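You operate a simulated robot arm through the tools that you are given. There is no shell and no other tool. Be economical: measure what you need, move in short steps, check, and stop when the job is done.

The job below is to be done with a simulated two-armed robot. You get a single attempt, and the scene is never put back.

JOB
Swap the empty talc tub for the full one from the side shelf.
Fine: talc feed to 0 first; the empty tub goes beside the talc box; shut the lid.
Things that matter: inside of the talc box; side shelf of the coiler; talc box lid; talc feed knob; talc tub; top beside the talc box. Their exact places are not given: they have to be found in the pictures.

The check looks at the end state, three seconds after you hand in, the way a careful person would. Anything else that was tipped, shoved, dropped, spilled or broken makes it a failure. Lids that push on must go on centred and level and be pressed home; caps that screw on are set level and turned clockwise until they are tight.

ROBOT AND FRAMES
Two 7-joint arms with two-finger parallel grippers on one trunk, hanging from a carriage that runs on a gantry, over the field with the corners [-2.096, 1.267], [-2.099, -0.013], [0.201, -0.018], [0.204, 1.262] (x, y) and turns from -6.405 to 5.603 rad about z. Base frame: it is fixed where the carriage stands at the start and does not move with it; the origin is on the floor, on the carriage's upright axis, x ahead of it, y to its left, z up. Units: m, rad, N and s.
The left shoulder is at the start at [0.04, 0.173, 1.514], the right one opposite. Each reaches about 0.891 m from its shoulder. Places, roughly: inside of the talc box [0.8, -0.1, 1]; side shelf of the coiler [0.7, 0.6, 0.8]; talc box lid [0.8, -0.1, 1.1]; talc feed knob [0.6, -0.1, 0.8]; top beside the talc box [0.7, -0.3, 0.9]. Payload 3.43 kg a hand.
The tool frame of a hand sits at the grasp point between the pads (the TCP): z along the fingers, y along the line on which they close. The tips reach 0.03 m beyond it. The gripper opens to 0.094 m. The fingers are 0.028 m wide and 0.01 m thick; the gripper's body (0.05 by 0.096 m) begins 0.055 m behind the TCP.
Orientation is that of the tool frame in the base frame, as a unit quaternion [x, y, z, w]. With the fingers straight down and closing along the base's y, the tool's x points along the base's -x, its y along +y and its z along -z.

CONTROLS
- The arms move only by the tool nudge_tool. It takes "left_commands", "right_commands" or both (then of equal length, played together; a hand with none holds still); each is a list of rows, each a list of 3 entries, a list of its own where there are three numbers: the turn, a rotation vector about the tool's x, y, z in rad, then the shift along the tool's x, y, z in mm, then the opening in per cent of the stroke, from 0 (shut) to 100 (fully open). In form: [[[rx, ry, rz], [x, y, z], hand], ...]. A call has 1 to 20 rows; each row shifts and turns the commanded pose from where the row before left it, along the tool's axes as they then stand. Each row takes 0.2 s and may step no farther than 0.05 m and 0.15 rad from the row before; otherwise, or with a gripper value out of range, the whole call is refused. A pose out of reach is approached as far as the arm can. The call stops where the force on the tool passes 90 N (or 10 N more than at its start, if that is more) or the arm is blocked; 0.2 s more then pass. The fingers move at their own pace (about 0.072 m/s each) and stop on an object; they squeeze with about 33 N. The grip force told is the motor's: it shows also when the fingers shut on nothing. Time passes only in rows, and 0.2 s behind the last, so rows that do not move let the fingers close. It gives the time, the measured TCP pose, the force on the tool (base axes), the opening and the grip force at its end, in the units of the frame above (readings bear some noise), with the torque about the TCP (base axes, N m) and any sound that the robot's microphone picked up.
- Cameras (640 x 400 px; columns grow to the right, rows downward): "scene" is now at [0.2402, 0.0012, 1.8065]; the picture's right is [0.02, -1.00, 0.00], its down [-0.72, -0.01, -0.69] and it looks along [0.69, 0.01, -0.72] (base axes); focal length 261 px, centre (320, 200). "left" rides on the left gripper at [0.076, -0.014, -0.103] in its tool frame; the picture's right is [0.18, 0.98, 0.00], its down [-0.75, 0.14, -0.64] and it looks along [-0.63, 0.12, 0.77] (tool axes); focal length 243 px, centre (320, 200). "right" rides on the right gripper at [0.076, 0.014, -0.103] in its tool frame; the picture's right is [-0.18, 0.98, 0.00], its down [-0.75, -0.14, -0.64] and it looks along [-0.63, -0.12, 0.77] (tool axes); focal length 243 px, centre (320, 200).
- get_image(camera): a new picture of that camera. No time passes.
- move_column(by): slides the trunk up (or, below 0, down) by that many m; the arms and the scene camera ride with it, the base frame stays. It gives what a move gives, with no picture.
- steer(legs): drives the robot by 1 to 6 legs, each [ahead, left, turn to the left] in m, m and rad, along the robot's own axes; the way and the turn of a leg run together, so that a leg with both is an arc; at most 1.5 m and 3.142 rad a leg. The arms and the cameras ride along, it lands a little off, and it stops where it bumps. It keeps to its track: a leg is cut to what the track allows. It gives what a move gives.
- aim_head(pan, tilt): turns the head with the scene camera to pan (to the left, within 1.501 rad either way) and tilt (down, from -0.506 to 1.204), counted from straight ahead of the robot. It gives what a move gives.
- locate(camera, pixels): there is no depth. For up to 12 entries [column, row, z] of the newest picture of that camera ("zoom" is the newest enlarged one), the place [x, y] in the base frame at which the ray of that pixel passes the height z, good to about 0.002 m. No time passes.
- enlarge(camera, box): a new picture of the part [left, top, right, bottom] of that camera's present view, enlarged. No time passes.
- hand_in(): hands the job in; it is judged then, once.

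Go step by step. Measure first, check grasps and placings, and put right what went wrong. The budget is 80 turns and 62 pictures, counting those below and the enlarged ones. Unless the task says otherwise, let go and move clear before handing in, and close with one line.

The tools are called after ">>>" by a JSON object that holds its "fn" and its "kwargs". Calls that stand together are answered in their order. nudge_tool: Moves the arms, as the interface text tells. Its arguments: {"type":"object","properties":{"left_commands":{"type":"array"},"right_commands":{"type":"array"}},"required":[]} The other tools are called the same way: move_column (by) slides the trunk up or down; steer (legs) drives the base; aim_head (pan, tilt) turns the head that bears the scene camera; get_image (camera) takes a picture; locate (camera, pixels) gives the place at which the rays of pixels pass given heights; enlarge (camera, box) takes an enlarged picture of a part of a camera's view; hand_in () hands the job in.

At the start:

```text
t: 0.0
left_tool_pos: [0.6122, 0.1876, 1.5115]
left_tcp_rot: [0.0, 1.0, 0.001, 0.003]
left_force: [0.4, -0.7, 0.0]
left_ft_torque: [0.0, -0.01, -0.04]
left_grip_width: 0.0939
left_gripper_force: 0.3
right_tool_pos: [0.5771, -0.2796, 1.5208]
right_tcp_rot: [0.001, 1.0, 0.0, 0.0]
right_force: [0.1, 0.1, -0.1]
right_ft_torque: [0.0, -0.01, 0.02]
right_grip_width: 0.0941
right_gripper_force: 0.0
trunk travel left (down, up): [-0.667, 0.114]
robot x, y, heading: [0.0015, 0.0005, -0.001]
head pan, tilt: [0.017, 0.805]
```

scene: 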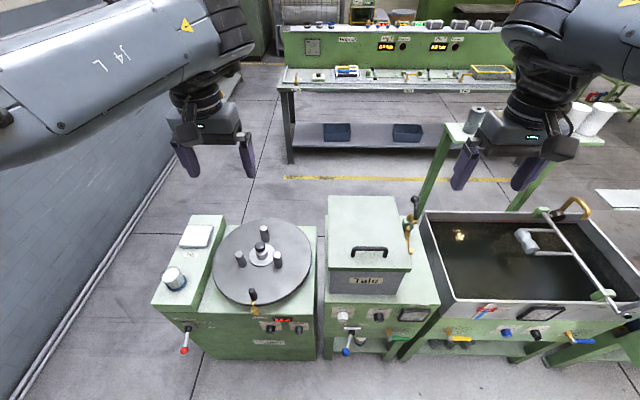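
right: 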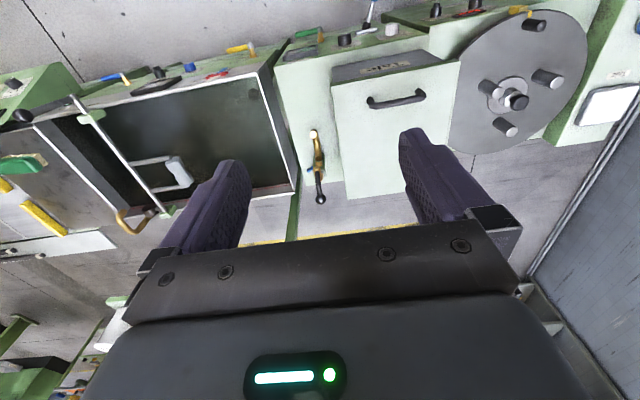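
left: 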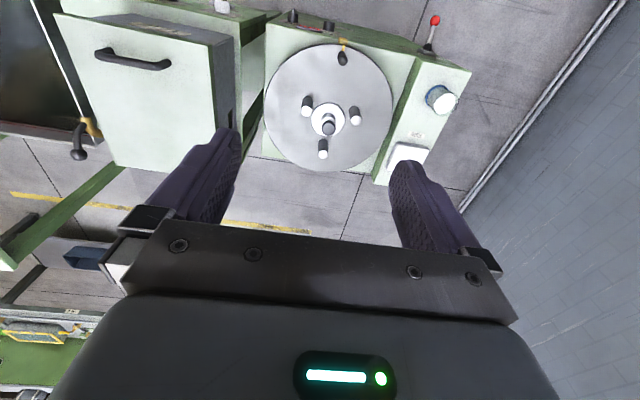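

The talc box shows at about (368,245) with a handle at (370,250); knobs are on the front at (345,315) and (378,315), and a tub-like item sits on the coiler's side shelf at (174,278). I'll enlarge these areas.

>>> {"fn": "enlarge", "kwargs": {"camera": "scene", "box": [310, 180, 450, 370]}}

>>> {"fn": "enlarge", "kwargs": {"camera": "scene", "box": [140, 200, 330, 360]}}

```text
2.11 times, centred on (380, 275) of scene
```

zoom: 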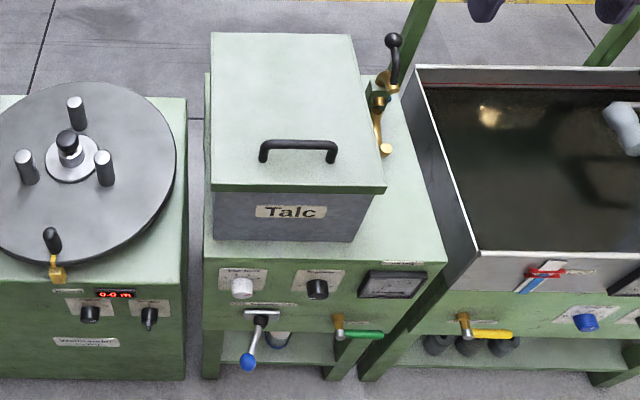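

```text
2.50 times, centred on (235, 280) of scene
```

zoom: 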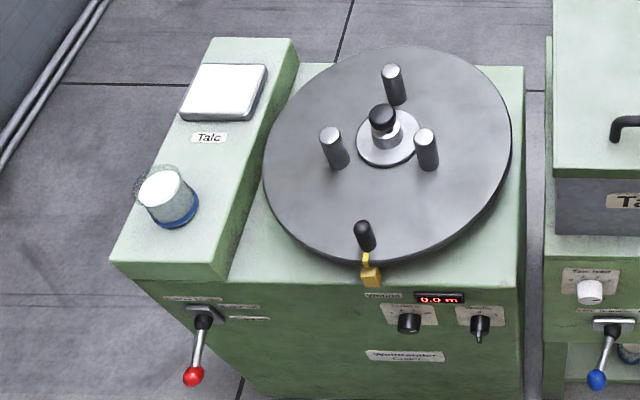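

I need a closer view of the panel labels. I'll back off and lower the trunk to see the front.

>>> {"fn": "steer", "kwargs": {"legs": [[-0.4, 0, 0]]}}

>>> {"fn": "move_column", "kwargs": {"by": -0.35}}

>>> {"fn": "aim_head", "kwargs": {"pan": 0, "tilt": 0.6}}

>>> {"fn": "get_image", "kwargs": {"camera": "scene"}}

```text
t: 2.5
left_tool_pos: [0.2111, 0.1884, 1.5124]
left_tcp_rot: [0.0, 1.0, 0.0, 0.002]
left_force: [-0.5, 1.1, -0.6]
left_ft_torque: [-0.02, 0.0, 0.0]
left_grip_width: 0.094
left_gripper_force: 0.0
right_tool_pos: [0.1774, -0.2804, 1.5207]
right_tcp_rot: [-0.001, 1.0, 0.001, -0.001]
right_force: [0.2, -0.8, -1.4]
right_ft_torque: [-0.02, 0.02, 0.0]
right_grip_width: 0.0941
right_gripper_force: 0.0
trunk travel left (down, up): [-0.667, 0.114]
robot x, y, heading: [-0.3955, 0.0022, -0.006]
head pan, tilt: [0.017, 0.805]
```

```text
t: 5.9
left_tool_pos: [0.2134, 0.1878, 1.1624]
left_tcp_rot: [0.0, 1.0, 0.001, 0.003]
left_force: [0.5, -0.1, 0.5]
left_ft_torque: [-0.04, 0.01, 0.01]
left_grip_width: 0.0938
left_gripper_force: 0.1
right_tool_pos: [0.177, -0.281, 1.172]
right_tcp_rot: [0.0, 1.0, 0.0, -0.001]
right_force: [0.0, 0.0, 0.4]
right_ft_torque: [0.01, 0.04, -0.01]
right_grip_width: 0.094
right_gripper_force: 0.0
trunk travel left (down, up): [-0.317, 0.464]
robot x, y, heading: [-0.4001, 0.0012, -0.002]
head pan, tilt: [0.017, 0.805]
```

```text
t: 6.7
left_tool_pos: [0.2123, 0.1877, 1.1627]
left_tcp_rot: [0.0, 1.0, -0.001, 0.003]
left_force: [-0.2, -0.7, -0.8]
left_ft_torque: [-0.01, 0.0, 0.06]
left_grip_width: 0.0942
left_gripper_force: 0.1
right_tool_pos: [0.1763, -0.2795, 1.1714]
right_tcp_rot: [-0.001, 1.0, -0.001, 0.001]
right_force: [-0.5, 2.0, 1.0]
right_ft_torque: [-0.03, 0.0, 0.01]
right_grip_width: 0.0941
right_gripper_force: 0.0
trunk travel left (down, up): [-0.317, 0.464]
robot x, y, heading: [-0.4019, -0.0035, -0.003]
head pan, tilt: [0.0, 0.6]
```

```text
56 pictures are left
```

scene: 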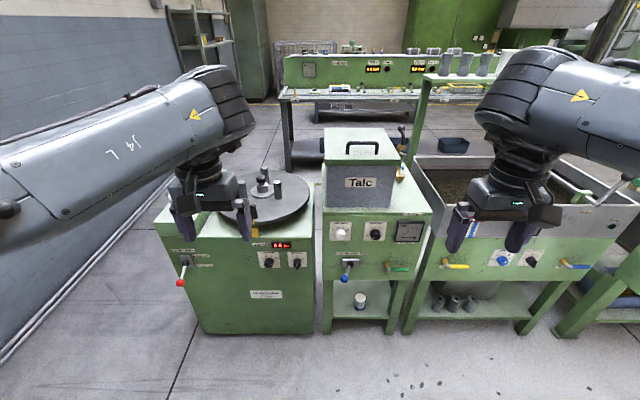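

>>> {"fn": "enlarge", "kwargs": {"camera": "scene", "box": [320, 210, 440, 285]}}

>>> {"fn": "enlarge", "kwargs": {"camera": "scene", "box": [315, 240, 435, 340]}}

```text
5.33 times, centred on (380, 248) of scene
```

zoom: 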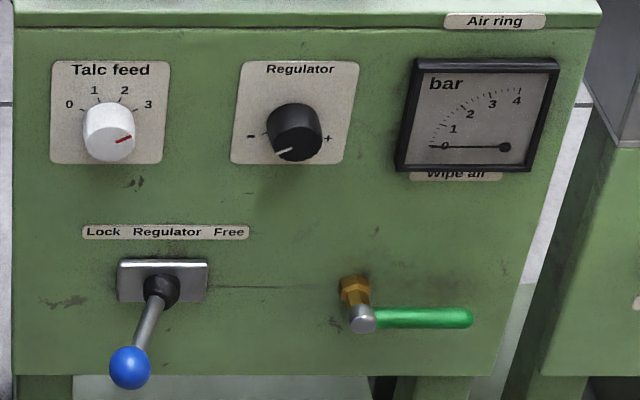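

```text
4.00 times, centred on (375, 290) of scene
```

zoom: 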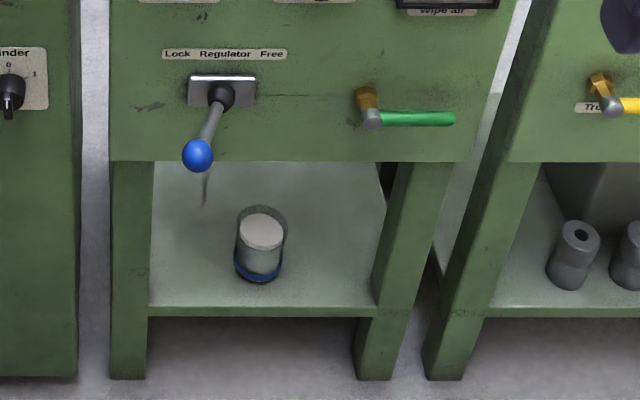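

The talc feed knob is the white one at scene (340,237), with its pointer near 3. The shelf's full tub is on the coiler side. I'll measure rays now and triangulate against a second view.

>>> {"fn": "locate", "kwargs": {"camera": "scene", "pixels": [[340.4, 237.7, 0.8], [340.4, 237.7, 0.9], [322, 213, 0.9], [322, 213, 0.8], [434, 213, 0.9], [342, 269, 0.7], [342, 269, 0.8], [325, 208, 0.9], [394, 208, 0.9], [329, 188, 1.05], [395, 191, 1.05], [360, 300, 0.4]]}}

>>> {"fn": "steer", "kwargs": {"legs": [[0, 0.5, 0]]}}

>>> {"fn": "get_image", "kwargs": {"camera": "scene"}}

```text
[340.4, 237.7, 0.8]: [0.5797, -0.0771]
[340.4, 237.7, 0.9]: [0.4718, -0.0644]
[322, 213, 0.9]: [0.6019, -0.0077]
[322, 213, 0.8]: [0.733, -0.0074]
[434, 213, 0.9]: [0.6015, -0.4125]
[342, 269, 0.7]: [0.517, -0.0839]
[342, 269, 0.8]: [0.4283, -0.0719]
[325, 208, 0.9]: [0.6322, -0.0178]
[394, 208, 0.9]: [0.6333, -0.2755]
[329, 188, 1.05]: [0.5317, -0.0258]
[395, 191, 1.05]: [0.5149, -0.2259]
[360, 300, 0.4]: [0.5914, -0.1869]
```

```text
t: 9.6
left_tool_pos: [0.2125, 0.687, 1.1633]
left_tcp_rot: [0.001, 1.0, 0.001, 0.002]
left_force: [0.4, -0.7, 0.2]
left_ft_torque: [-0.04, 0.02, -0.02]
left_grip_width: 0.0939
left_gripper_force: 0.0
right_tool_pos: [0.176, 0.2181, 1.1714]
right_tcp_rot: [0.0, 1.0, 0.0, 0.0]
right_force: [0.2, 0.2, 0.3]
right_ft_torque: [0.02, 0.02, 0.03]
right_grip_width: 0.0939
right_gripper_force: 0.1
trunk travel left (down, up): [-0.317, 0.464]
robot x, y, heading: [-0.3957, 0.5003, -0.001]
head pan, tilt: [0.0, 0.6]
```

```text
53 pictures are left
```

scene: 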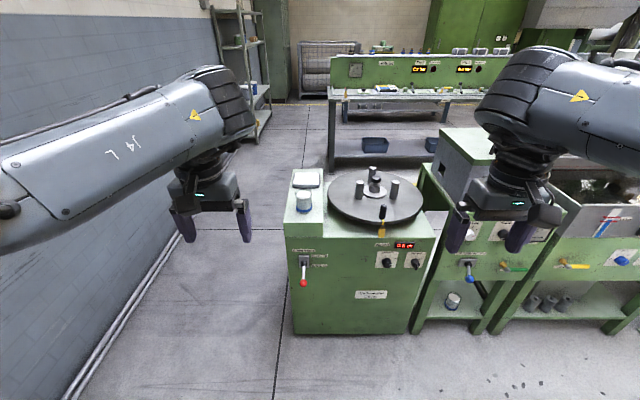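

>>> {"fn": "enlarge", "kwargs": {"camera": "scene", "box": [275, 155, 355, 225]}}

>>> {"fn": "locate", "kwargs": {"camera": "scene", "pixels": [[469, 263, 0.7], [469, 263, 0.8], [470, 234, 0.8], [470, 234, 0.9], [415, 210, 0.9]]}}

```text
5.71 times, centred on (315, 190) of scene
```

zoom: 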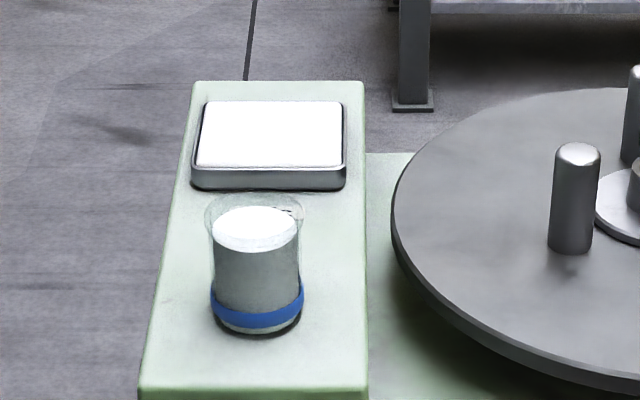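

```text
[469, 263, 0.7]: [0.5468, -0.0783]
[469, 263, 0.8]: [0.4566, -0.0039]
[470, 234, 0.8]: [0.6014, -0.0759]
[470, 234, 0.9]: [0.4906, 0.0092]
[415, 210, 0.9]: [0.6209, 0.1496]
```

The full tub on the shelf is an open clear cup full of powder, so it has to stay upright. Next I'll return to y=0 and turn the right hand to point forward for the knob.

>>> {"fn": "steer", "kwargs": {"legs": [[0, -0.5, 0]]}}

>>> {"fn": "nudge_tool", "kwargs": {"right_commands": [[[0, -0.1428, 0], [0, 0, 0], 60], [[0, -0.1428, 0], [0, 0, 0], 60], [[0, -0.1428, 0], [0, 0, 0], 60], [[0, -0.1428, 0], [0, 0, 0], 60], [[0, -0.1428, 0], [0, 0, 0], 60], [[0, -0.1428, 0], [0, 0, 0], 60], [[0, -0.1428, 0], [0, 0, 0], 60], [[0, -0.1428, 0], [0, 0, 0], 60], [[0, -0.1428, 0], [0, 0, 0], 60], [[0, -0.1428, 0], [0, 0, 0], 60], [[0, -0.1428, 0], [0, 0, 0], 60]]}}

>>> {"fn": "move_column", "kwargs": {"by": -0.15}}

>>> {"fn": "nudge_tool", "kwargs": {"right_commands": [[[0, 0, 0], [44, 40, 0], 60], [[0, 0, 0], [44, 40, 0], 60], [[0, 0, 0], [44, 40, 0], 60], [[0, 0, 0], [44, 40, 0], 60], [[0, 0, 0], [44, 40, 0], 60], [[0, 0, 0], [0, 0, 0], 60]]}}

```text
t: 12.6
left_tool_pos: [0.2119, 0.1706, 1.1628]
left_tcp_rot: [0.004, 1.0, 0.0, 0.002]
left_force: [0.2, -0.4, -0.4]
left_ft_torque: [0.03, -0.02, 0.0]
left_grip_width: 0.0936
left_gripper_force: 0.0
right_tool_pos: [0.1725, -0.2976, 1.1713]
right_tcp_rot: [0.002, 1.0, 0.0, 0.0]
right_force: [-0.4, 0.4, 0.1]
right_ft_torque: [0.0, 0.02, -0.02]
right_grip_width: 0.0939
right_gripper_force: 0.0
trunk travel left (down, up): [-0.317, 0.464]
robot x, y, heading: [-0.4009, -0.013, -0.003]
head pan, tilt: [0.0, 0.6]
```

```text
t: 15.0
left_tool_pos: [0.2103, 0.1713, 1.1621]
left_tcp_rot: [0.003, 1.0, 0.001, 0.002]
left_force: [0.2, -0.1, -0.2]
left_ft_torque: [-0.05, -0.02, 0.0]
left_grip_width: 0.0941
left_gripper_force: 0.1
right_tool_pos: [0.1727, -0.2972, 1.1709]
right_tcp_rot: [0.003, 0.708, -0.003, 0.707]
right_force: [-0.8, 0.4, 0.9]
right_ft_torque: [0.02, 0.07, 0.02]
right_grip_width: 0.0565
right_gripper_force: 0.0
trunk travel left (down, up): [-0.317, 0.464]
robot x, y, heading: [-0.3999, -0.0112, -0.005]
head pan, tilt: [0.0, 0.6]
```

```text
t: 16.8
left_tool_pos: [0.2126, 0.1717, 1.0126]
left_tcp_rot: [0.003, 1.0, 0.0, 0.003]
left_force: [1.2, 0.0, -0.1]
left_ft_torque: [-0.02, -0.04, -0.01]
left_grip_width: 0.0941
left_gripper_force: 0.1
right_tool_pos: [0.1733, -0.2981, 1.0222]
right_tcp_rot: [0.002, 0.707, -0.003, 0.707]
right_force: [0.5, 0.5, 0.6]
right_ft_torque: [-0.04, -0.01, 0.0]
right_grip_width: 0.0565
right_gripper_force: 0.1
trunk travel left (down, up): [-0.167, 0.614]
robot x, y, heading: [-0.4006, -0.0113, -0.005]
head pan, tilt: [0.0, 0.6]
```

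```text
refused: row 1 steps farther than a row can; nothing moved
```

The row was too long, since it steps about 59 mm. I'll resend it with smaller steps and take a picture.

>>> {"fn": "nudge_tool", "kwargs": {"right_commands": [[[0, 0, 0], [31.5, 31, 0], 60], [[0, 0, 0], [31.5, 31, 0], 60], [[0, 0, 0], [31.5, 31, 0], 60], [[0, 0, 0], [31.5, 31, 0], 60], [[0, 0, 0], [31.5, 31, 0], 60], [[0, 0, 0], [31.5, 31, 0], 60], [[0, 0, 0], [31.5, 31, 0], 60], [[0, 0, 0], [0, 0, 0], 60]]}}

>>> {"fn": "steer", "kwargs": {"legs": [[0.2, 0, 0]]}}

>>> {"fn": "get_image", "kwargs": {"camera": "right"}}

>>> {"fn": "get_image", "kwargs": {"camera": "scene"}}

```text
t: 18.6
left_tool_pos: [0.2117, 0.1701, 1.0122]
left_tcp_rot: [0.004, 1.0, -0.001, 0.003]
left_force: [0.0, -0.6, -0.7]
left_ft_torque: [0.02, -0.02, 0.0]
left_grip_width: 0.0939
left_gripper_force: 0.1
right_tool_pos: [0.1753, -0.0796, 0.7991]
right_tcp_rot: [0.002, 0.707, -0.003, 0.707]
right_force: [-0.6, -0.6, 0.2]
right_ft_torque: [0.01, 0.0, 0.04]
right_grip_width: 0.0566
right_gripper_force: 0.1
trunk travel left (down, up): [-0.167, 0.614]
robot x, y, heading: [-0.4012, -0.0132, -0.012]
head pan, tilt: [0.0, 0.6]
```

```text
t: 20.2
left_tool_pos: [0.4125, 0.1716, 1.0126]
left_tcp_rot: [0.002, 1.0, 0.0, 0.003]
left_force: [-0.3, 0.2, -0.2]
left_ft_torque: [-0.01, -0.04, 0.01]
left_grip_width: 0.094
left_gripper_force: 0.0
right_tool_pos: [0.3754, -0.0763, 0.7991]
right_tcp_rot: [0.001, 0.707, -0.001, 0.707]
right_force: [0.6, 0.3, -0.4]
right_ft_torque: [-0.03, 0.03, 0.0]
right_grip_width: 0.0563
right_gripper_force: 0.1
trunk travel left (down, up): [-0.167, 0.614]
robot x, y, heading: [-0.1992, -0.0131, -0.001]
head pan, tilt: [0.0, 0.6]
```

```text
51 pictures are left
```

right: 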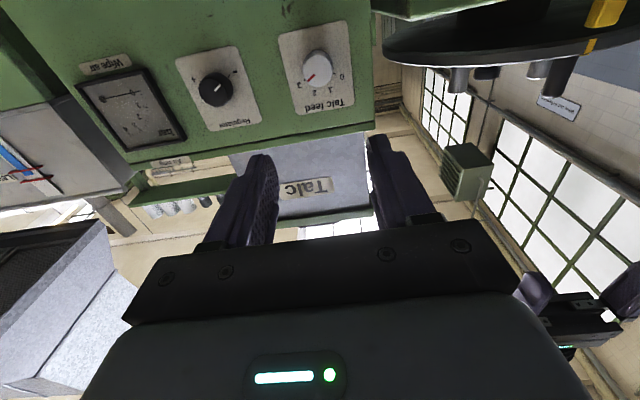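

```text
50 pictures are left
```

scene: 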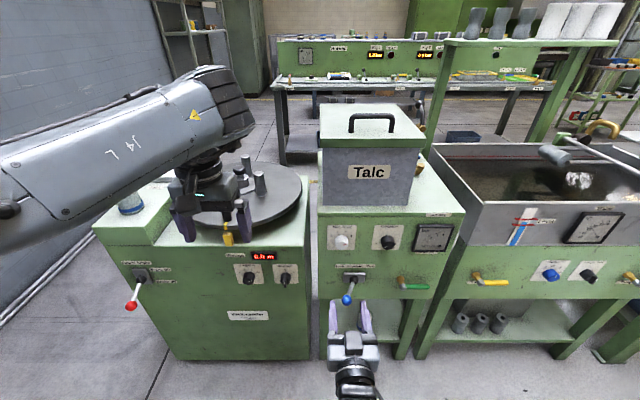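

>>> {"fn": "enlarge", "kwargs": {"camera": "right", "box": [270, 20, 370, 120]}}

>>> {"fn": "enlarge", "kwargs": {"camera": "scene", "box": [320, 215, 410, 275]}}

>>> {"fn": "locate", "kwargs": {"camera": "right", "pixels": [[318, 70, 0.8], [318, 70, 0.79], [318, 70, 0.81], [318, 70, 0.82]]}}

>>> {"fn": "locate", "kwargs": {"camera": "scene", "pixels": [[342, 242, 0.8], [342, 242, 0.82], [342, 242, 0.78], [347, 299, 0.7], [347, 299, 0.68]]}}

```text
4.00 times, centred on (320, 70) of right
```

zoom: 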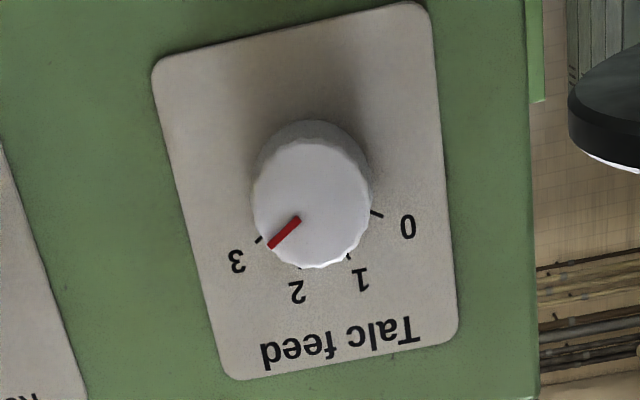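

```text
6.67 times, centred on (365, 245) of scene
```

zoom: 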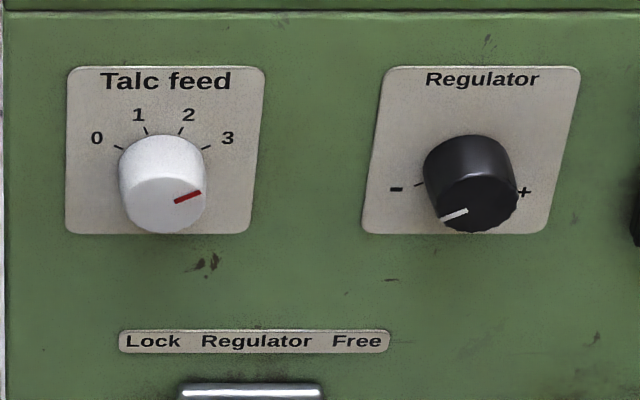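

```text
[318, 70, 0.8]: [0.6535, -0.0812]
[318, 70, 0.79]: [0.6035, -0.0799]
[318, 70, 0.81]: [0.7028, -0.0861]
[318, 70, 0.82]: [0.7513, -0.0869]
```

```text
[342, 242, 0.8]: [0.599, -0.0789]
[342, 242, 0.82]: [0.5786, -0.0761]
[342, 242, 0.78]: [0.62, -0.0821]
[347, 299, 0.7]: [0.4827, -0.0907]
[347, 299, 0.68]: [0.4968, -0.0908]
```

The pointer is at 3, and 0 lies about 120° counter-clockwise. The knob's front face triangulates to (0.605, -0.080, 0.791), so I'll approach it.

>>> {"fn": "nudge_tool", "kwargs": {"right_commands": [[[0, 0, 0], [8, -4, 0], 60], [[0, 0, 0], [0, 0, 40], 60], [[0, 0, 0], [0, 0, 40], 60], [[0, 0, 0], [0, 0, 40], 60], [[0, 0, 0], [0, 0, 40], 60], [[0, 0, 0], [0, 0, 25], 60], [[0, 0, 0], [0, 0, 0], 60]]}}

>>> {"fn": "enlarge", "kwargs": {"camera": "right", "box": [200, 60, 440, 240]}}

>>> {"fn": "enlarge", "kwargs": {"camera": "scene", "box": [290, 200, 410, 320]}}

```text
t: 21.8
left_tool_pos: [0.4126, 0.1714, 1.0128]
left_tcp_rot: [0.002, 1.0, 0.0, 0.003]
left_force: [-0.1, -0.1, -0.1]
left_ft_torque: [0.02, -0.01, -0.01]
left_grip_width: 0.0942
left_gripper_force: 0.0
right_tool_pos: [0.5618, -0.082, 0.7908]
right_tcp_rot: [0.0, 0.708, 0.0, 0.706]
right_force: [-0.9, -0.5, 0.2]
right_ft_torque: [-0.01, 0.0, 0.0]
right_grip_width: 0.0564
right_gripper_force: 0.0
trunk travel left (down, up): [-0.167, 0.614]
robot x, y, heading: [-0.1998, -0.0147, -0.004]
head pan, tilt: [0.0, 0.6]
```

```text
2.22 times, centred on (320, 150) of right
```

zoom: 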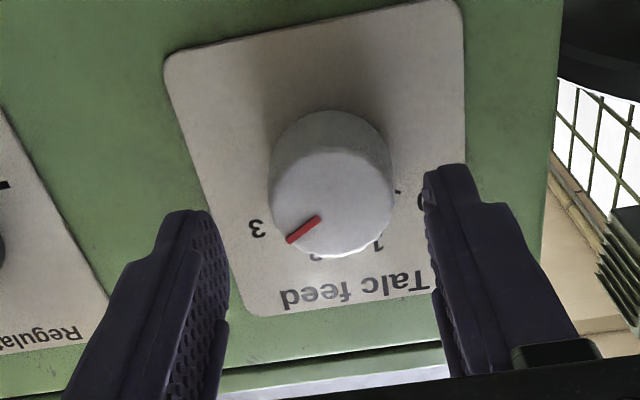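

```text
3.33 times, centred on (350, 260) of scene
```

zoom: 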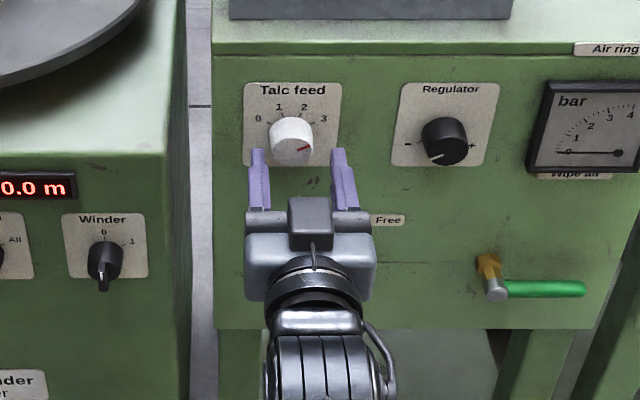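

The knob sits about 3.5 mm to +y of the hand's axis, and the height is right. I'll shift, advance 22 mm and close.

>>> {"fn": "nudge_tool", "kwargs": {"right_commands": [[[0, 0, 0], [0, 3.5, 0], 60], [[0, 0, 0], [0, 0, 11], 60], [[0, 0, 0], [0, 0, 11], 60], [[0, 0, 0], [0, 0, 0], 60], [[0, 0, 0], [0, 0, 0], 20], [[0, 0, 0], [0, 0, 0], 20], [[0, 0, 0], [0, 0, 0], 20]]}}

>>> {"fn": "enlarge", "kwargs": {"camera": "right", "box": [200, 60, 440, 240]}}

```text
t: 23.4
left_tool_pos: [0.4133, 0.1723, 1.0127]
left_tcp_rot: [0.002, 1.0, 0.0, 0.003]
left_force: [0.4, 0.4, 0.2]
left_ft_torque: [0.01, -0.02, -0.01]
left_grip_width: 0.094
left_gripper_force: 0.0
right_tool_pos: [0.5824, -0.0787, 0.7906]
right_tcp_rot: [0.001, 0.708, -0.001, 0.706]
right_force: [0.0, -0.6, -0.5]
right_ft_torque: [-0.03, 0.04, -0.07]
right_grip_width: 0.0365
right_gripper_force: 45.2
trunk travel left (down, up): [-0.167, 0.614]
robot x, y, heading: [-0.1986, -0.0116, -0.002]
head pan, tilt: [0.0, 0.6]
```

```text
2.22 times, centred on (320, 150) of right
```

zoom: 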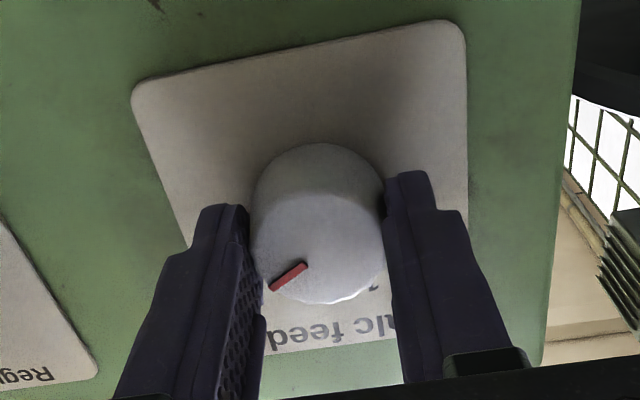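

The knob is gripped at 36.5 mm. Next I'll turn it counter-clockwise about 120°.

>>> {"fn": "nudge_tool", "kwargs": {"right_commands": [[[0, 0, -0.14], [0, 0, 0], 20], [[0, 0, -0.14], [0, 0, 0], 20], [[0, 0, -0.14], [0, 0, 0], 20], [[0, 0, -0.14], [0, 0, 0], 20], [[0, 0, -0.14], [0, 0, 0], 20], [[0, 0, -0.14], [0, 0, 0], 20], [[0, 0, -0.14], [0, 0, 0], 20], [[0, 0, -0.14], [0, 0, 0], 20], [[0, 0, -0.14], [0, 0, 0], 20], [[0, 0, -0.14], [0, 0, 0], 20], [[0, 0, -0.14], [0, 0, 0], 20], [[0, 0, -0.14], [0, 0, 0], 20], [[0, 0, -0.14], [0, 0, 0], 20], [[0, 0, -0.14], [0, 0, 0], 20], [[0, 0, -0.14], [0, 0, 0], 20], [[0, 0, 0], [0, 0, 0], 20]]}}

>>> {"fn": "enlarge", "kwargs": {"camera": "right", "box": [200, 60, 440, 240]}}

>>> {"fn": "enlarge", "kwargs": {"camera": "scene", "box": [290, 200, 410, 320]}}

```text
t: 26.8
left_tool_pos: [0.4113, 0.1728, 1.0123]
left_tcp_rot: [0.002, 1.0, 0.0, 0.003]
left_force: [-0.3, -0.3, 0.2]
left_ft_torque: [0.02, 0.01, 0.01]
left_grip_width: 0.0939
left_gripper_force: 0.1
right_tool_pos: [0.5828, -0.0785, 0.7887]
right_tcp_rot: [0.614, -0.352, 0.613, -0.35]
right_force: [4.8, -1.5, -12.6]
right_ft_torque: [0.88, 0.31, -0.26]
right_grip_width: 0.0364
right_gripper_force: 44.8
trunk travel left (down, up): [-0.167, 0.614]
robot x, y, heading: [-0.1959, -0.0157, -0.004]
head pan, tilt: [0.0, 0.6]
```

```text
2.22 times, centred on (320, 150) of right
```

zoom: 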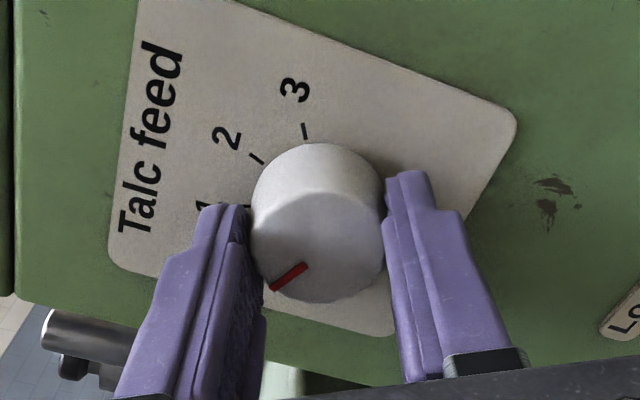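

```text
3.33 times, centred on (350, 260) of scene
```

zoom: 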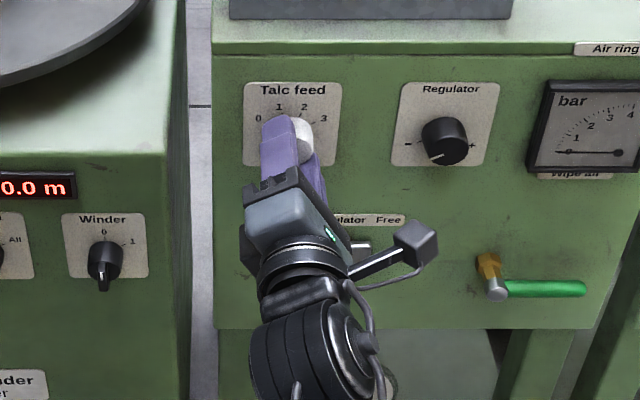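

The knob turned with the hand. I'll release, back off and read the pointer.

>>> {"fn": "nudge_tool", "kwargs": {"right_commands": [[[0, 0, 0], [0, 0, 0], 60], [[0, 0, 0], [0, 0, 0], 60], [[0, 0, 0], [0, 0, -30], 60], [[0, 0, 0], [0, 0, -40], 60], [[0, 0, 0], [0, 0, -40], 60], [[0, 0, 0], [0, 0, -40], 60]]}}

>>> {"fn": "enlarge", "kwargs": {"camera": "scene", "box": [320, 215, 410, 275]}}

>>> {"fn": "enlarge", "kwargs": {"camera": "right", "box": [200, 20, 440, 200]}}

```text
t: 28.2
left_tool_pos: [0.4115, 0.1719, 1.0122]
left_tcp_rot: [0.001, 1.0, 0.0, 0.001]
left_force: [-0.3, -0.6, -0.9]
left_ft_torque: [0.01, -0.02, -0.01]
left_grip_width: 0.094
left_gripper_force: 0.1
right_tool_pos: [0.4287, -0.0795, 0.7885]
right_tcp_rot: [0.613, -0.353, 0.613, -0.351]
right_force: [0.4, -0.6, 0.0]
right_ft_torque: [0.02, 0.02, 0.01]
right_grip_width: 0.0566
right_gripper_force: 0.1
trunk travel left (down, up): [-0.167, 0.614]
robot x, y, heading: [-0.1957, -0.0117, -0.004]
head pan, tilt: [0.0, 0.6]
```

```text
6.67 times, centred on (365, 245) of scene
```

zoom: 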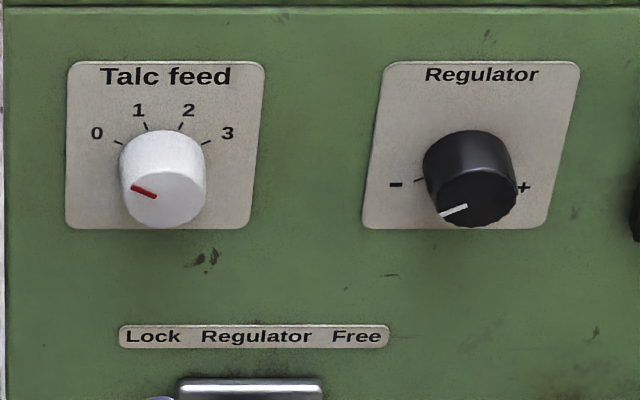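

```text
2.22 times, centred on (320, 110) of right
```

zoom: 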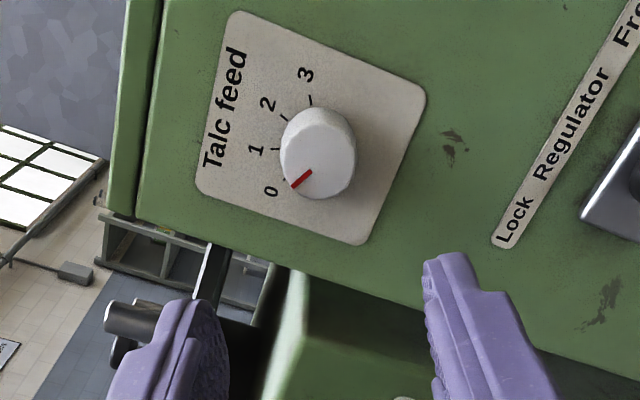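

The pointer now mirrors its old position, so it reads 0. Next I'll back off, restore the right hand to pointing down, raise the trunk and study the lid.

>>> {"fn": "steer", "kwargs": {"legs": [[-0.2, 0, 0]]}}

>>> {"fn": "nudge_tool", "kwargs": {"right_commands": [[[0, 0, 0.14], [0, 0, 0], 100], [[0, 0, 0.14], [0, 0, 0], 100], [[0, 0, 0.14], [0, 0, 0], 100], [[0, 0, 0.14], [0, 0, 0], 100], [[0, 0, 0.14], [0, 0, 0], 100], [[0, 0, 0.14], [0, 0, 0], 100], [[0, 0, 0.14], [0, 0, 0], 100], [[0, 0, 0.14], [0, 0, 0], 100], [[0, 0, 0.14], [0, 0, 0], 100], [[0, 0, 0.14], [0, 0, 0], 100], [[0, 0, 0.14], [0, 0, 0], 100], [[0, 0, 0.14], [0, 0, 0], 100], [[0, 0, 0.14], [0, 0, 0], 100], [[0, 0, 0.14], [0, 0, 0], 100], [[0, 0, 0.14], [0, 0, 0], 100]]}}

>>> {"fn": "nudge_tool", "kwargs": {"right_commands": [[[0, 0, 0], [-32, -31, 0], 100], [[0, 0, 0], [-32, -31, 0], 100], [[0, 0, 0], [-32, -31, 0], 100], [[0, 0, 0], [-32, -31, 0], 100], [[0, 0, 0], [-32, -31, 0], 100], [[0, 0, 0], [-32, -31, 0], 100], [[0, 0, 0], [-32, -31, 0], 100], [[0, 0.1428, 0], [0, 0, 0], 100], [[0, 0.1428, 0], [0, 0, 0], 100], [[0, 0.1428, 0], [0, 0, 0], 100], [[0, 0.1428, 0], [0, 0, 0], 100], [[0, 0.1428, 0], [0, 0, 0], 100], [[0, 0.1428, 0], [0, 0, 0], 100], [[0, 0.1428, 0], [0, 0, 0], 100], [[0, 0.1428, 0], [0, 0, 0], 100], [[0, 0.1428, 0], [0, 0, 0], 100], [[0, 0.1428, 0], [0, 0, 0], 100], [[0, 0.1428, 0], [0, 0, 0], 100]]}}

>>> {"fn": "move_column", "kwargs": {"by": 0.4}}

>>> {"fn": "steer", "kwargs": {"legs": [[0.3, 0, 0]]}}

>>> {"fn": "aim_head", "kwargs": {"pan": -0.15, "tilt": 0.8}}

>>> {"fn": "get_image", "kwargs": {"camera": "scene"}}

```text
t: 29.8
left_tool_pos: [0.2156, 0.173, 1.0128]
left_tcp_rot: [0.002, 1.0, 0.0, 0.003]
left_force: [-1.0, 0.8, -0.2]
left_ft_torque: [0.01, -0.01, 0.03]
left_grip_width: 0.0941
left_gripper_force: 0.1
right_tool_pos: [0.2346, -0.0788, 0.7904]
right_tcp_rot: [0.613, -0.353, 0.614, -0.351]
right_force: [1.1, -0.1, -0.6]
right_ft_torque: [0.0, 0.02, 0.04]
right_grip_width: 0.0561
right_gripper_force: 0.1
trunk travel left (down, up): [-0.167, 0.614]
robot x, y, heading: [-0.3979, -0.0148, 0.001]
head pan, tilt: [0.0, 0.6]
```

```text
t: 33.0
left_tool_pos: [0.2144, 0.1735, 1.0135]
left_tcp_rot: [0.001, 1.0, 0.0, 0.003]
left_force: [0.6, 0.4, 0.3]
left_ft_torque: [0.02, -0.02, 0.01]
left_grip_width: 0.094
left_gripper_force: 0.2
right_tool_pos: [0.2337, -0.0783, 0.7897]
right_tcp_rot: [0.001, 0.707, 0.001, 0.707]
right_force: [0.0, -0.3, 0.5]
right_ft_torque: [0.0, 0.01, -0.03]
right_grip_width: 0.0942
right_gripper_force: 0.0
trunk travel left (down, up): [-0.167, 0.614]
robot x, y, heading: [-0.3966, -0.0117, -0.004]
head pan, tilt: [0.0, 0.6]
```

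```text
t: 35.5
left_tool_pos: [0.2154, 0.1732, 1.0127]
left_tcp_rot: [0.002, 1.0, -0.001, 0.002]
left_force: [0.0, 0.0, -0.2]
left_ft_torque: [0.03, 0.03, 0.0]
left_grip_width: 0.0941
left_gripper_force: 0.1
right_tool_pos: [0.2386, -0.2953, 1.0212]
right_tcp_rot: [0.002, 0.894, 0.003, 0.447]
right_force: [47.8, 3.7, -15.5]
right_ft_torque: [-0.09, -2.08, -0.61]
right_grip_width: 0.0941
right_gripper_force: 0.1
trunk travel left (down, up): [-0.167, 0.614]
robot x, y, heading: [-0.3977, -0.0104, 0.003]
head pan, tilt: [0.0, 0.6]
stopped in row 12 (right hand): the force on the tool passed its limit at 212 N (the readings are from after the stop); the commanded pose is now the measured one
```

```text
t: 39.4
left_tool_pos: [0.213, 0.1744, 1.4127]
left_tcp_rot: [0.001, 1.0, 0.0, 0.003]
left_force: [0.3, -0.4, -0.5]
left_ft_torque: [0.0, 0.01, 0.01]
left_grip_width: 0.0939
left_gripper_force: 0.0
right_tool_pos: [0.2376, -0.2946, 1.4196]
right_tcp_rot: [0.002, 0.895, 0.002, 0.447]
right_force: [61.1, 6.4, -30.2]
right_ft_torque: [-0.16, -4.25, -1.12]
right_grip_width: 0.0942
right_gripper_force: 0.1
trunk travel left (down, up): [-0.567, 0.214]
robot x, y, heading: [-0.3975, -0.0124, -0.003]
head pan, tilt: [0.0, 0.6]
```

```text
t: 41.4
left_tool_pos: [0.5143, 0.17, 1.4134]
left_tcp_rot: [0.004, 1.0, -0.001, 0.003]
left_force: [-0.3, 0.1, 0.1]
left_ft_torque: [-0.01, -0.02, -0.02]
left_grip_width: 0.0939
left_gripper_force: 0.0
right_tool_pos: [0.5366, -0.2978, 1.4211]
right_tcp_rot: [0.004, 0.894, 0.001, 0.447]
right_force: [60.8, 6.7, -30.4]
right_ft_torque: [-0.12, -4.25, -1.17]
right_grip_width: 0.094
right_gripper_force: 0.1
trunk travel left (down, up): [-0.567, 0.214]
robot x, y, heading: [-0.0976, -0.0148, -0.006]
head pan, tilt: [0.0, 0.6]
```

```text
t: 42.1
left_tool_pos: [0.514, 0.1699, 1.4118]
left_tcp_rot: [0.004, 1.0, -0.001, 0.003]
left_force: [0.1, 0.2, 0.3]
left_ft_torque: [0.04, 0.02, -0.02]
left_grip_width: 0.0941
left_gripper_force: 0.0
right_tool_pos: [0.5353, -0.2978, 1.4199]
right_tcp_rot: [0.004, 0.894, 0.001, 0.447]
right_force: [38.7, 2.6, -16.2]
right_ft_torque: [-0.03, -2.28, -0.61]
right_grip_width: 0.0941
right_gripper_force: 0.0
trunk travel left (down, up): [-0.567, 0.214]
robot x, y, heading: [-0.1011, -0.0128, -0.012]
head pan, tilt: [-0.15, 0.799]
```

```text
40 pictures are left
```

scene: 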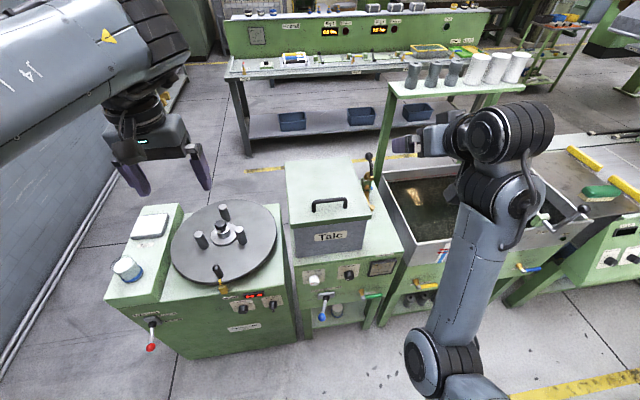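

The right arm folded onto itself with the elbow low; nothing else was touched. I'll back off, ease the hand out forward and down, and then turn it downward.

>>> {"fn": "steer", "kwargs": {"legs": [[-0.3, 0, 0]]}}

>>> {"fn": "nudge_tool", "kwargs": {"right_commands": [[[0, -0.1, 0], [0, 0, 15], 100], [[0, 0, 0], [12, 0, 34], 100], [[0, 0, 0], [12, 0, 34], 100], [[0, 0, 0], [12, 0, 34], 100], [[0, 0, 0], [12, 0, 34], 100], [[0, 0, 0], [12, 0, 34], 100], [[0, 0, 0], [0, 0, 0], 100]]}}

>>> {"fn": "get_image", "kwargs": {"camera": "scene"}}

```text
t: 44.2
left_tool_pos: [0.2144, 0.1712, 1.4128]
left_tcp_rot: [0.005, 1.0, 0.0, 0.003]
left_force: [0.0, -0.5, 0.1]
left_ft_torque: [-0.02, 0.01, 0.0]
left_grip_width: 0.0938
left_gripper_force: 0.1
right_tool_pos: [0.2353, -0.2962, 1.4213]
right_tcp_rot: [0.004, 0.895, 0.001, 0.447]
right_force: [42.1, 4.1, -21.5]
right_ft_torque: [-0.1, -2.93, -0.8]
right_grip_width: 0.0942
right_gripper_force: 0.1
trunk travel left (down, up): [-0.567, 0.214]
robot x, y, heading: [-0.401, -0.0129, -0.009]
head pan, tilt: [-0.15, 0.799]
```

```text
t: 45.8
left_tool_pos: [0.2156, 0.1717, 1.4118]
left_tcp_rot: [0.004, 1.0, 0.0, 0.002]
left_force: [0.7, -0.8, 0.5]
left_ft_torque: [0.02, 0.03, -0.04]
left_grip_width: 0.0938
left_gripper_force: 0.0
right_tool_pos: [0.3609, -0.2975, 1.2716]
right_tcp_rot: [0.004, 0.871, 0.001, 0.491]
right_force: [-0.1, 0.5, -0.4]
right_ft_torque: [-0.02, -0.03, -0.02]
right_grip_width: 0.094
right_gripper_force: 0.1
trunk travel left (down, up): [-0.567, 0.214]
robot x, y, heading: [-0.3961, -0.0124, -0.007]
head pan, tilt: [-0.15, 0.799]
```

```text
39 pictures are left
```

scene: 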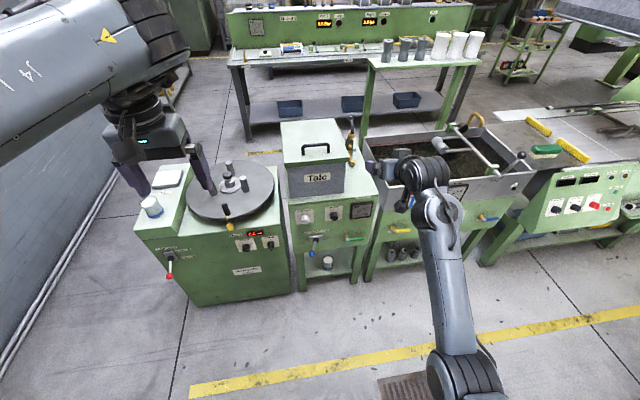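

The hand is free now. I'll turn it down while lowering it.

>>> {"fn": "nudge_tool", "kwargs": {"right_commands": [[[0, 0.128, 0], [23, 0, 16], 100], [[0, 0.128, 0], [21, 0, 19], 100], [[0, 0.128, 0], [18, 0, 21], 100], [[0, 0.128, 0], [15, 0, 23], 100], [[0, 0.128, 0], [12, 0, 25], 100], [[0, 0.128, 0], [9, 0, 27], 100], [[0, 0.128, 0], [5, 0, 27], 100], [[0, 0.128, 0], [2, 0, 28], 100], [[0, 0, 0], [0, 0, 0], 100]]}}

>>> {"fn": "get_image", "kwargs": {"camera": "scene"}}

```text
t: 47.8
left_tool_pos: [0.2157, 0.1704, 1.4129]
left_tcp_rot: [0.005, 1.0, 0.001, 0.003]
left_force: [0.5, -0.7, -0.1]
left_ft_torque: [-0.05, 0.01, 0.0]
left_grip_width: 0.0941
left_gripper_force: 0.0
right_tool_pos: [0.3384, -0.3207, 1.0731]
right_tcp_rot: [0.004, 0.999, 0.002, 0.044]
right_force: [0.5, 0.8, 0.0]
right_ft_torque: [-0.03, 0.0, 0.0]
right_grip_width: 0.0939
right_gripper_force: 0.1
right hand out of reach, approached as far as the arm can: row 7, 8
trunk travel left (down, up): [-0.567, 0.214]
robot x, y, heading: [-0.3978, -0.01, -0.006]
head pan, tilt: [-0.15, 0.799]
```

```text
38 pictures are left
```

scene: 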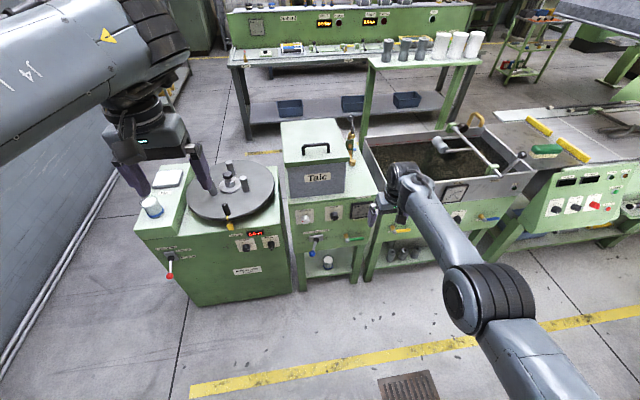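

The arm is straight now. I'll retract and raise it, and watch the elbow.

>>> {"fn": "nudge_tool", "kwargs": {"right_commands": [[[0, 0, 0], [30, 0, 0], 100], [[0, 0.085, 0], [20, -5, -15], 100], [[0, 0, 0], [20, 0, -20], 100], [[0, 0, 0], [20, 0, -20], 100], [[0, 0, 0], [20, 0, -20], 100], [[0, 0, 0], [20, 0, -20], 100], [[0, 0, 0], [20, 0, -20], 100], [[0, 0, 0], [0, 0, 0], 100]]}}

>>> {"fn": "aim_head", "kwargs": {"pan": -0.15, "tilt": 0.8}}

>>> {"fn": "get_image", "kwargs": {"camera": "scene"}}

>>> {"fn": "enlarge", "kwargs": {"camera": "scene", "box": [265, 100, 385, 220]}}

```text
t: 48.6
left_tool_pos: [0.2145, 0.1718, 1.4137]
left_tcp_rot: [0.005, 1.0, 0.0, 0.002]
left_force: [-0.1, 0.1, 1.3]
left_ft_torque: [-0.01, 0.01, 0.01]
left_grip_width: 0.0942
left_gripper_force: 0.0
right_tool_pos: [0.2741, -0.3249, 1.1001]
right_tcp_rot: [0.009, 1.0, 0.004, 0.017]
right_force: [15.1, 6.4, -39.9]
right_ft_torque: [-1.04, -1.87, -0.72]
right_grip_width: 0.0939
right_gripper_force: 0.0
trunk travel left (down, up): [-0.567, 0.214]
robot x, y, heading: [-0.3955, -0.008, -0.003]
head pan, tilt: [-0.15, 0.799]
stopped in row 4 (right hand): the force on the tool passed its limit at 184 N (the readings are from after the stop); the commanded pose is now the measured one
```

```text
t: 49.2
left_tool_pos: [0.2157, 0.1704, 1.4133]
left_tcp_rot: [0.004, 1.0, 0.0, 0.002]
left_force: [0.3, -0.2, -0.3]
left_ft_torque: [0.01, 0.01, -0.02]
left_grip_width: 0.0941
left_gripper_force: 0.1
right_tool_pos: [0.2747, -0.3258, 1.0985]
right_tcp_rot: [0.008, 1.0, 0.004, 0.016]
right_force: [13.8, 14.1, -60.2]
right_ft_torque: [-1.94, -3.81, -1.33]
right_grip_width: 0.0942
right_gripper_force: 0.1
trunk travel left (down, up): [-0.567, 0.214]
robot x, y, heading: [-0.3974, -0.0129, -0.005]
head pan, tilt: [-0.15, 0.799]
```

```text
37 pictures are left
```

scene: 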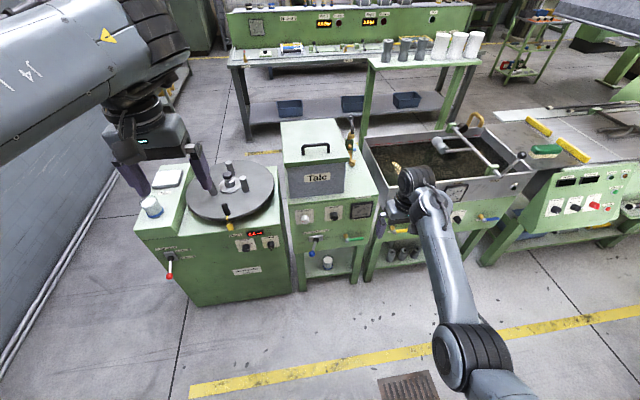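

```text
3.33 times, centred on (325, 160) of scene
```

zoom: 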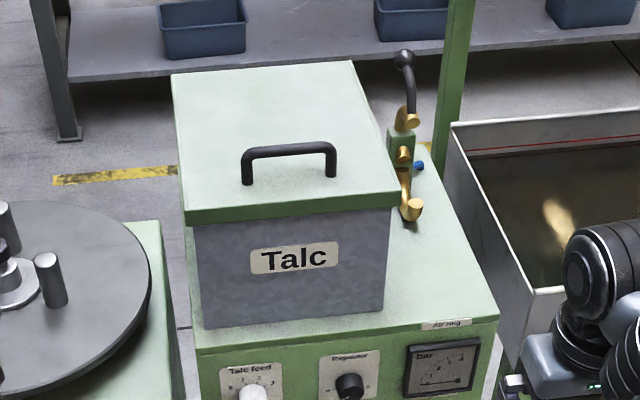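

The right arm is stuck elbow-down, while the left arm is in a good posture, so I'll plan to work with the left. I'll measure the box corners by triangulating this zoomed view against the first picture.

>>> {"fn": "locate", "kwargs": {"camera": "zoom", "pixels": [[383, 312, 0.9], [383, 312, 0.85], [400, 198, 1.1], [400, 198, 1.05], [183, 213, 1.1], [183, 213, 1.05], [350, 61, 1.1], [172, 75, 1.1], [290, 150, 1.15], [290, 150, 1.1], [496, 312, 0.9], [413, 218, 0.9]]}}

>>> {"fn": "nudge_tool", "kwargs": {"right_commands": [[[0, -0.12, 0], [-20, 0, 10], 100], [[0, -0.14, 0], [-20, 0, 0], 100], [[0, -0.14, 0], [-20, 0, 0], 100], [[0, -0.14, 0], [-20, 0, 0], 100], [[0, -0.14, 0], [-20, 0, 0], 100], [[0, -0.14, 0], [-20, 0, 0], 100], [[0, -0.14, 0], [-20, 0, 0], 100], [[0, -0.14, 0], [-20, 0, 0], 100], [[0, -0.14, 0], [-20, 0, 0], 100], [[0, -0.14, 0], [-20, 0, 0], 100], [[0, -0.14, 0], [-20, 0, 0], 100], [[0, 0, 0], [0, 0, 0], 100]]}}

```text
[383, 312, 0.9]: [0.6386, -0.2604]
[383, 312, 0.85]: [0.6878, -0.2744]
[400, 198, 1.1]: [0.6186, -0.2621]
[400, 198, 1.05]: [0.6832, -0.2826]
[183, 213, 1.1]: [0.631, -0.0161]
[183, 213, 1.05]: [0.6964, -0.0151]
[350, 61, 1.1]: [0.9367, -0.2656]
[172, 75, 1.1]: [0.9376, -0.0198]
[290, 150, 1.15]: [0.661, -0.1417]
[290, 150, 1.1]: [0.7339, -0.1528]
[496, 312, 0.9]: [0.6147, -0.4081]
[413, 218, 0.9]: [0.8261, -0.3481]
```

```text
t: 51.8
left_tool_pos: [0.2155, 0.1715, 1.413]
left_tcp_rot: [0.004, 1.0, 0.0, 0.003]
left_force: [0.7, 1.1, -0.5]
left_ft_torque: [0.02, 0.0, 0.0]
left_grip_width: 0.0938
left_gripper_force: 0.2
right_tool_pos: [0.4237, -0.3286, 1.2187]
right_tcp_rot: [0.008, 0.715, -0.002, 0.699]
right_force: [-0.7, 0.4, -0.6]
right_ft_torque: [0.0, 0.02, 0.0]
right_grip_width: 0.094
right_gripper_force: 0.2
trunk travel left (down, up): [-0.567, 0.214]
robot x, y, heading: [-0.3965, -0.0116, -0.01]
head pan, tilt: [-0.15, 0.799]
```

The lid top is at z≈1.08, with the hinge at the back near x≈0.965. The handle bar is near (0.70, -0.148, 1.12) and the bench top is at z≈0.88. I'll turn the robot a little right and drive in so the left hand is over the handle, with its fingers closing along x.

>>> {"fn": "steer", "kwargs": {"legs": [[0, 0, -0.5], [0.439, 0.24, 0]]}}

>>> {"fn": "nudge_tool", "kwargs": {"left_commands": [[[0, 0, 0.134], [0, 0, 15], 100], [[0, 0, 0.134], [0, 0, 15], 100], [[0, 0, 0.134], [0, 0, 15], 100], [[0, 0, 0.134], [0, 0, 15], 100], [[0, 0, 0.134], [0, 0, 15], 100], [[0, 0, 0.134], [0, 0, 15], 100], [[0, 0, 0.134], [0, 0, 15], 100], [[0, 0, 0.134], [0, 0, 15], 100], [[0, 0, 0], [0, 0, 0], 100]]}}

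>>> {"fn": "aim_head", "kwargs": {"pan": 0.4, "tilt": 0.8}}

>>> {"fn": "get_image", "kwargs": {"camera": "scene"}}

>>> {"fn": "get_image", "kwargs": {"camera": "left"}}

```text
t: 56.2
left_tool_pos: [0.7215, -0.1474, 1.4124]
left_tcp_rot: [0.254, 0.967, -0.001, 0.003]
left_force: [0.7, 0.4, -0.2]
left_ft_torque: [0.02, -0.04, -0.01]
left_grip_width: 0.0939
left_gripper_force: 0.0
right_tool_pos: [0.6638, -0.6837, 1.2184]
right_tcp_rot: [0.186, 0.69, -0.177, 0.677]
right_force: [0.5, 0.2, -0.1]
right_ft_torque: [0.01, 0.02, 0.01]
right_grip_width: 0.0941
right_gripper_force: 0.0
trunk travel left (down, up): [-0.567, 0.214]
robot x, y, heading: [0.0972, -0.0096, -0.512]
head pan, tilt: [-0.15, 0.799]
```

```text
t: 58.2
left_tool_pos: [0.7234, -0.1472, 1.2931]
left_tcp_rot: [0.713, 0.701, 0.001, 0.003]
left_force: [0.7, -0.1, -1.0]
left_ft_torque: [-0.03, -0.01, 0.0]
left_grip_width: 0.0939
left_gripper_force: 0.1
right_tool_pos: [0.6651, -0.6844, 1.2187]
right_tcp_rot: [0.186, 0.69, -0.177, 0.677]
right_force: [0.7, 0.2, -0.2]
right_ft_torque: [0.02, -0.01, 0.01]
right_grip_width: 0.0938
right_gripper_force: 0.1
trunk travel left (down, up): [-0.567, 0.214]
robot x, y, heading: [0.0982, -0.0094, -0.51]
head pan, tilt: [-0.15, 0.799]
```

```text
t: 59.1
left_tool_pos: [0.7216, -0.1473, 1.2929]
left_tcp_rot: [0.712, 0.702, 0.0, 0.004]
left_force: [-0.3, 0.1, -0.3]
left_ft_torque: [-0.02, 0.06, 0.0]
left_grip_width: 0.094
left_gripper_force: 0.1
right_tool_pos: [0.6647, -0.6854, 1.2183]
right_tcp_rot: [0.186, 0.69, -0.176, 0.677]
right_force: [0.3, -0.9, -0.4]
right_ft_torque: [0.01, -0.01, 0.0]
right_grip_width: 0.0942
right_gripper_force: 0.0
trunk travel left (down, up): [-0.567, 0.214]
robot x, y, heading: [0.0998, -0.0137, -0.516]
head pan, tilt: [0.4, 0.799]
```

```text
35 pictures are left
```

scene: 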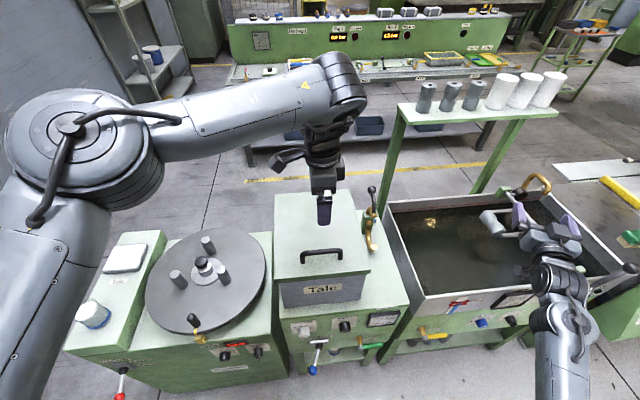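

```text
34 pictures are left
```

left: 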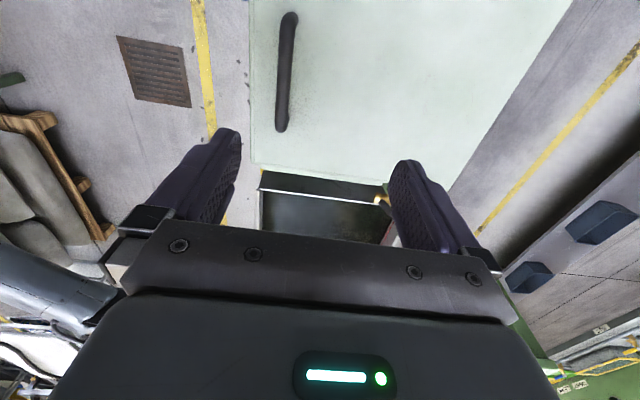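

>>> {"fn": "locate", "kwargs": {"camera": "left", "pixels": [[288, 20, 1.12], [281, 128, 1.12], [285, 75, 1.12], [285, 75, 1.11], [250, 120, 1.08], [255, 165, 1.08], [455, 185, 1.08]]}}

>>> {"fn": "enlarge", "kwargs": {"camera": "scene", "box": [260, 170, 400, 320]}}

>>> {"fn": "locate", "kwargs": {"camera": "scene", "pixels": [[321, 252, 1.12], [321, 252, 1.13], [321, 252, 1.11]]}}

```text
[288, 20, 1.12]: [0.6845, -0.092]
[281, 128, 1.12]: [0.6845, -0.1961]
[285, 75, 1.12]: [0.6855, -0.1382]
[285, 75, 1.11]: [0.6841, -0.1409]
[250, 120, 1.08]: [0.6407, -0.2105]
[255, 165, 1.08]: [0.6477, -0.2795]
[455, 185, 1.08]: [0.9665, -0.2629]
```

```text
2.67 times, centred on (330, 245) of scene
```

zoom: 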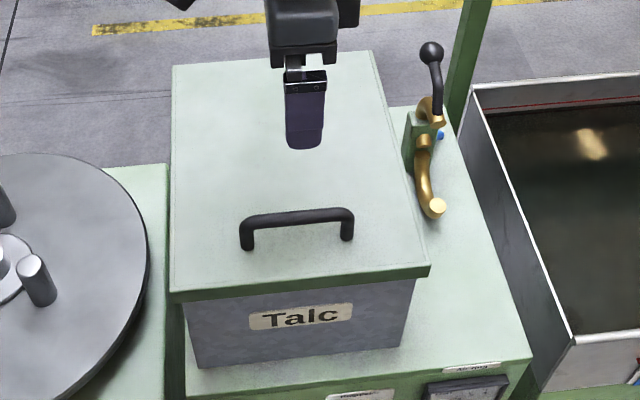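

```text
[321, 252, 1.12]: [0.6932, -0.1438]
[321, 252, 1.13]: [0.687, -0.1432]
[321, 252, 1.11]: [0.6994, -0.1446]
```

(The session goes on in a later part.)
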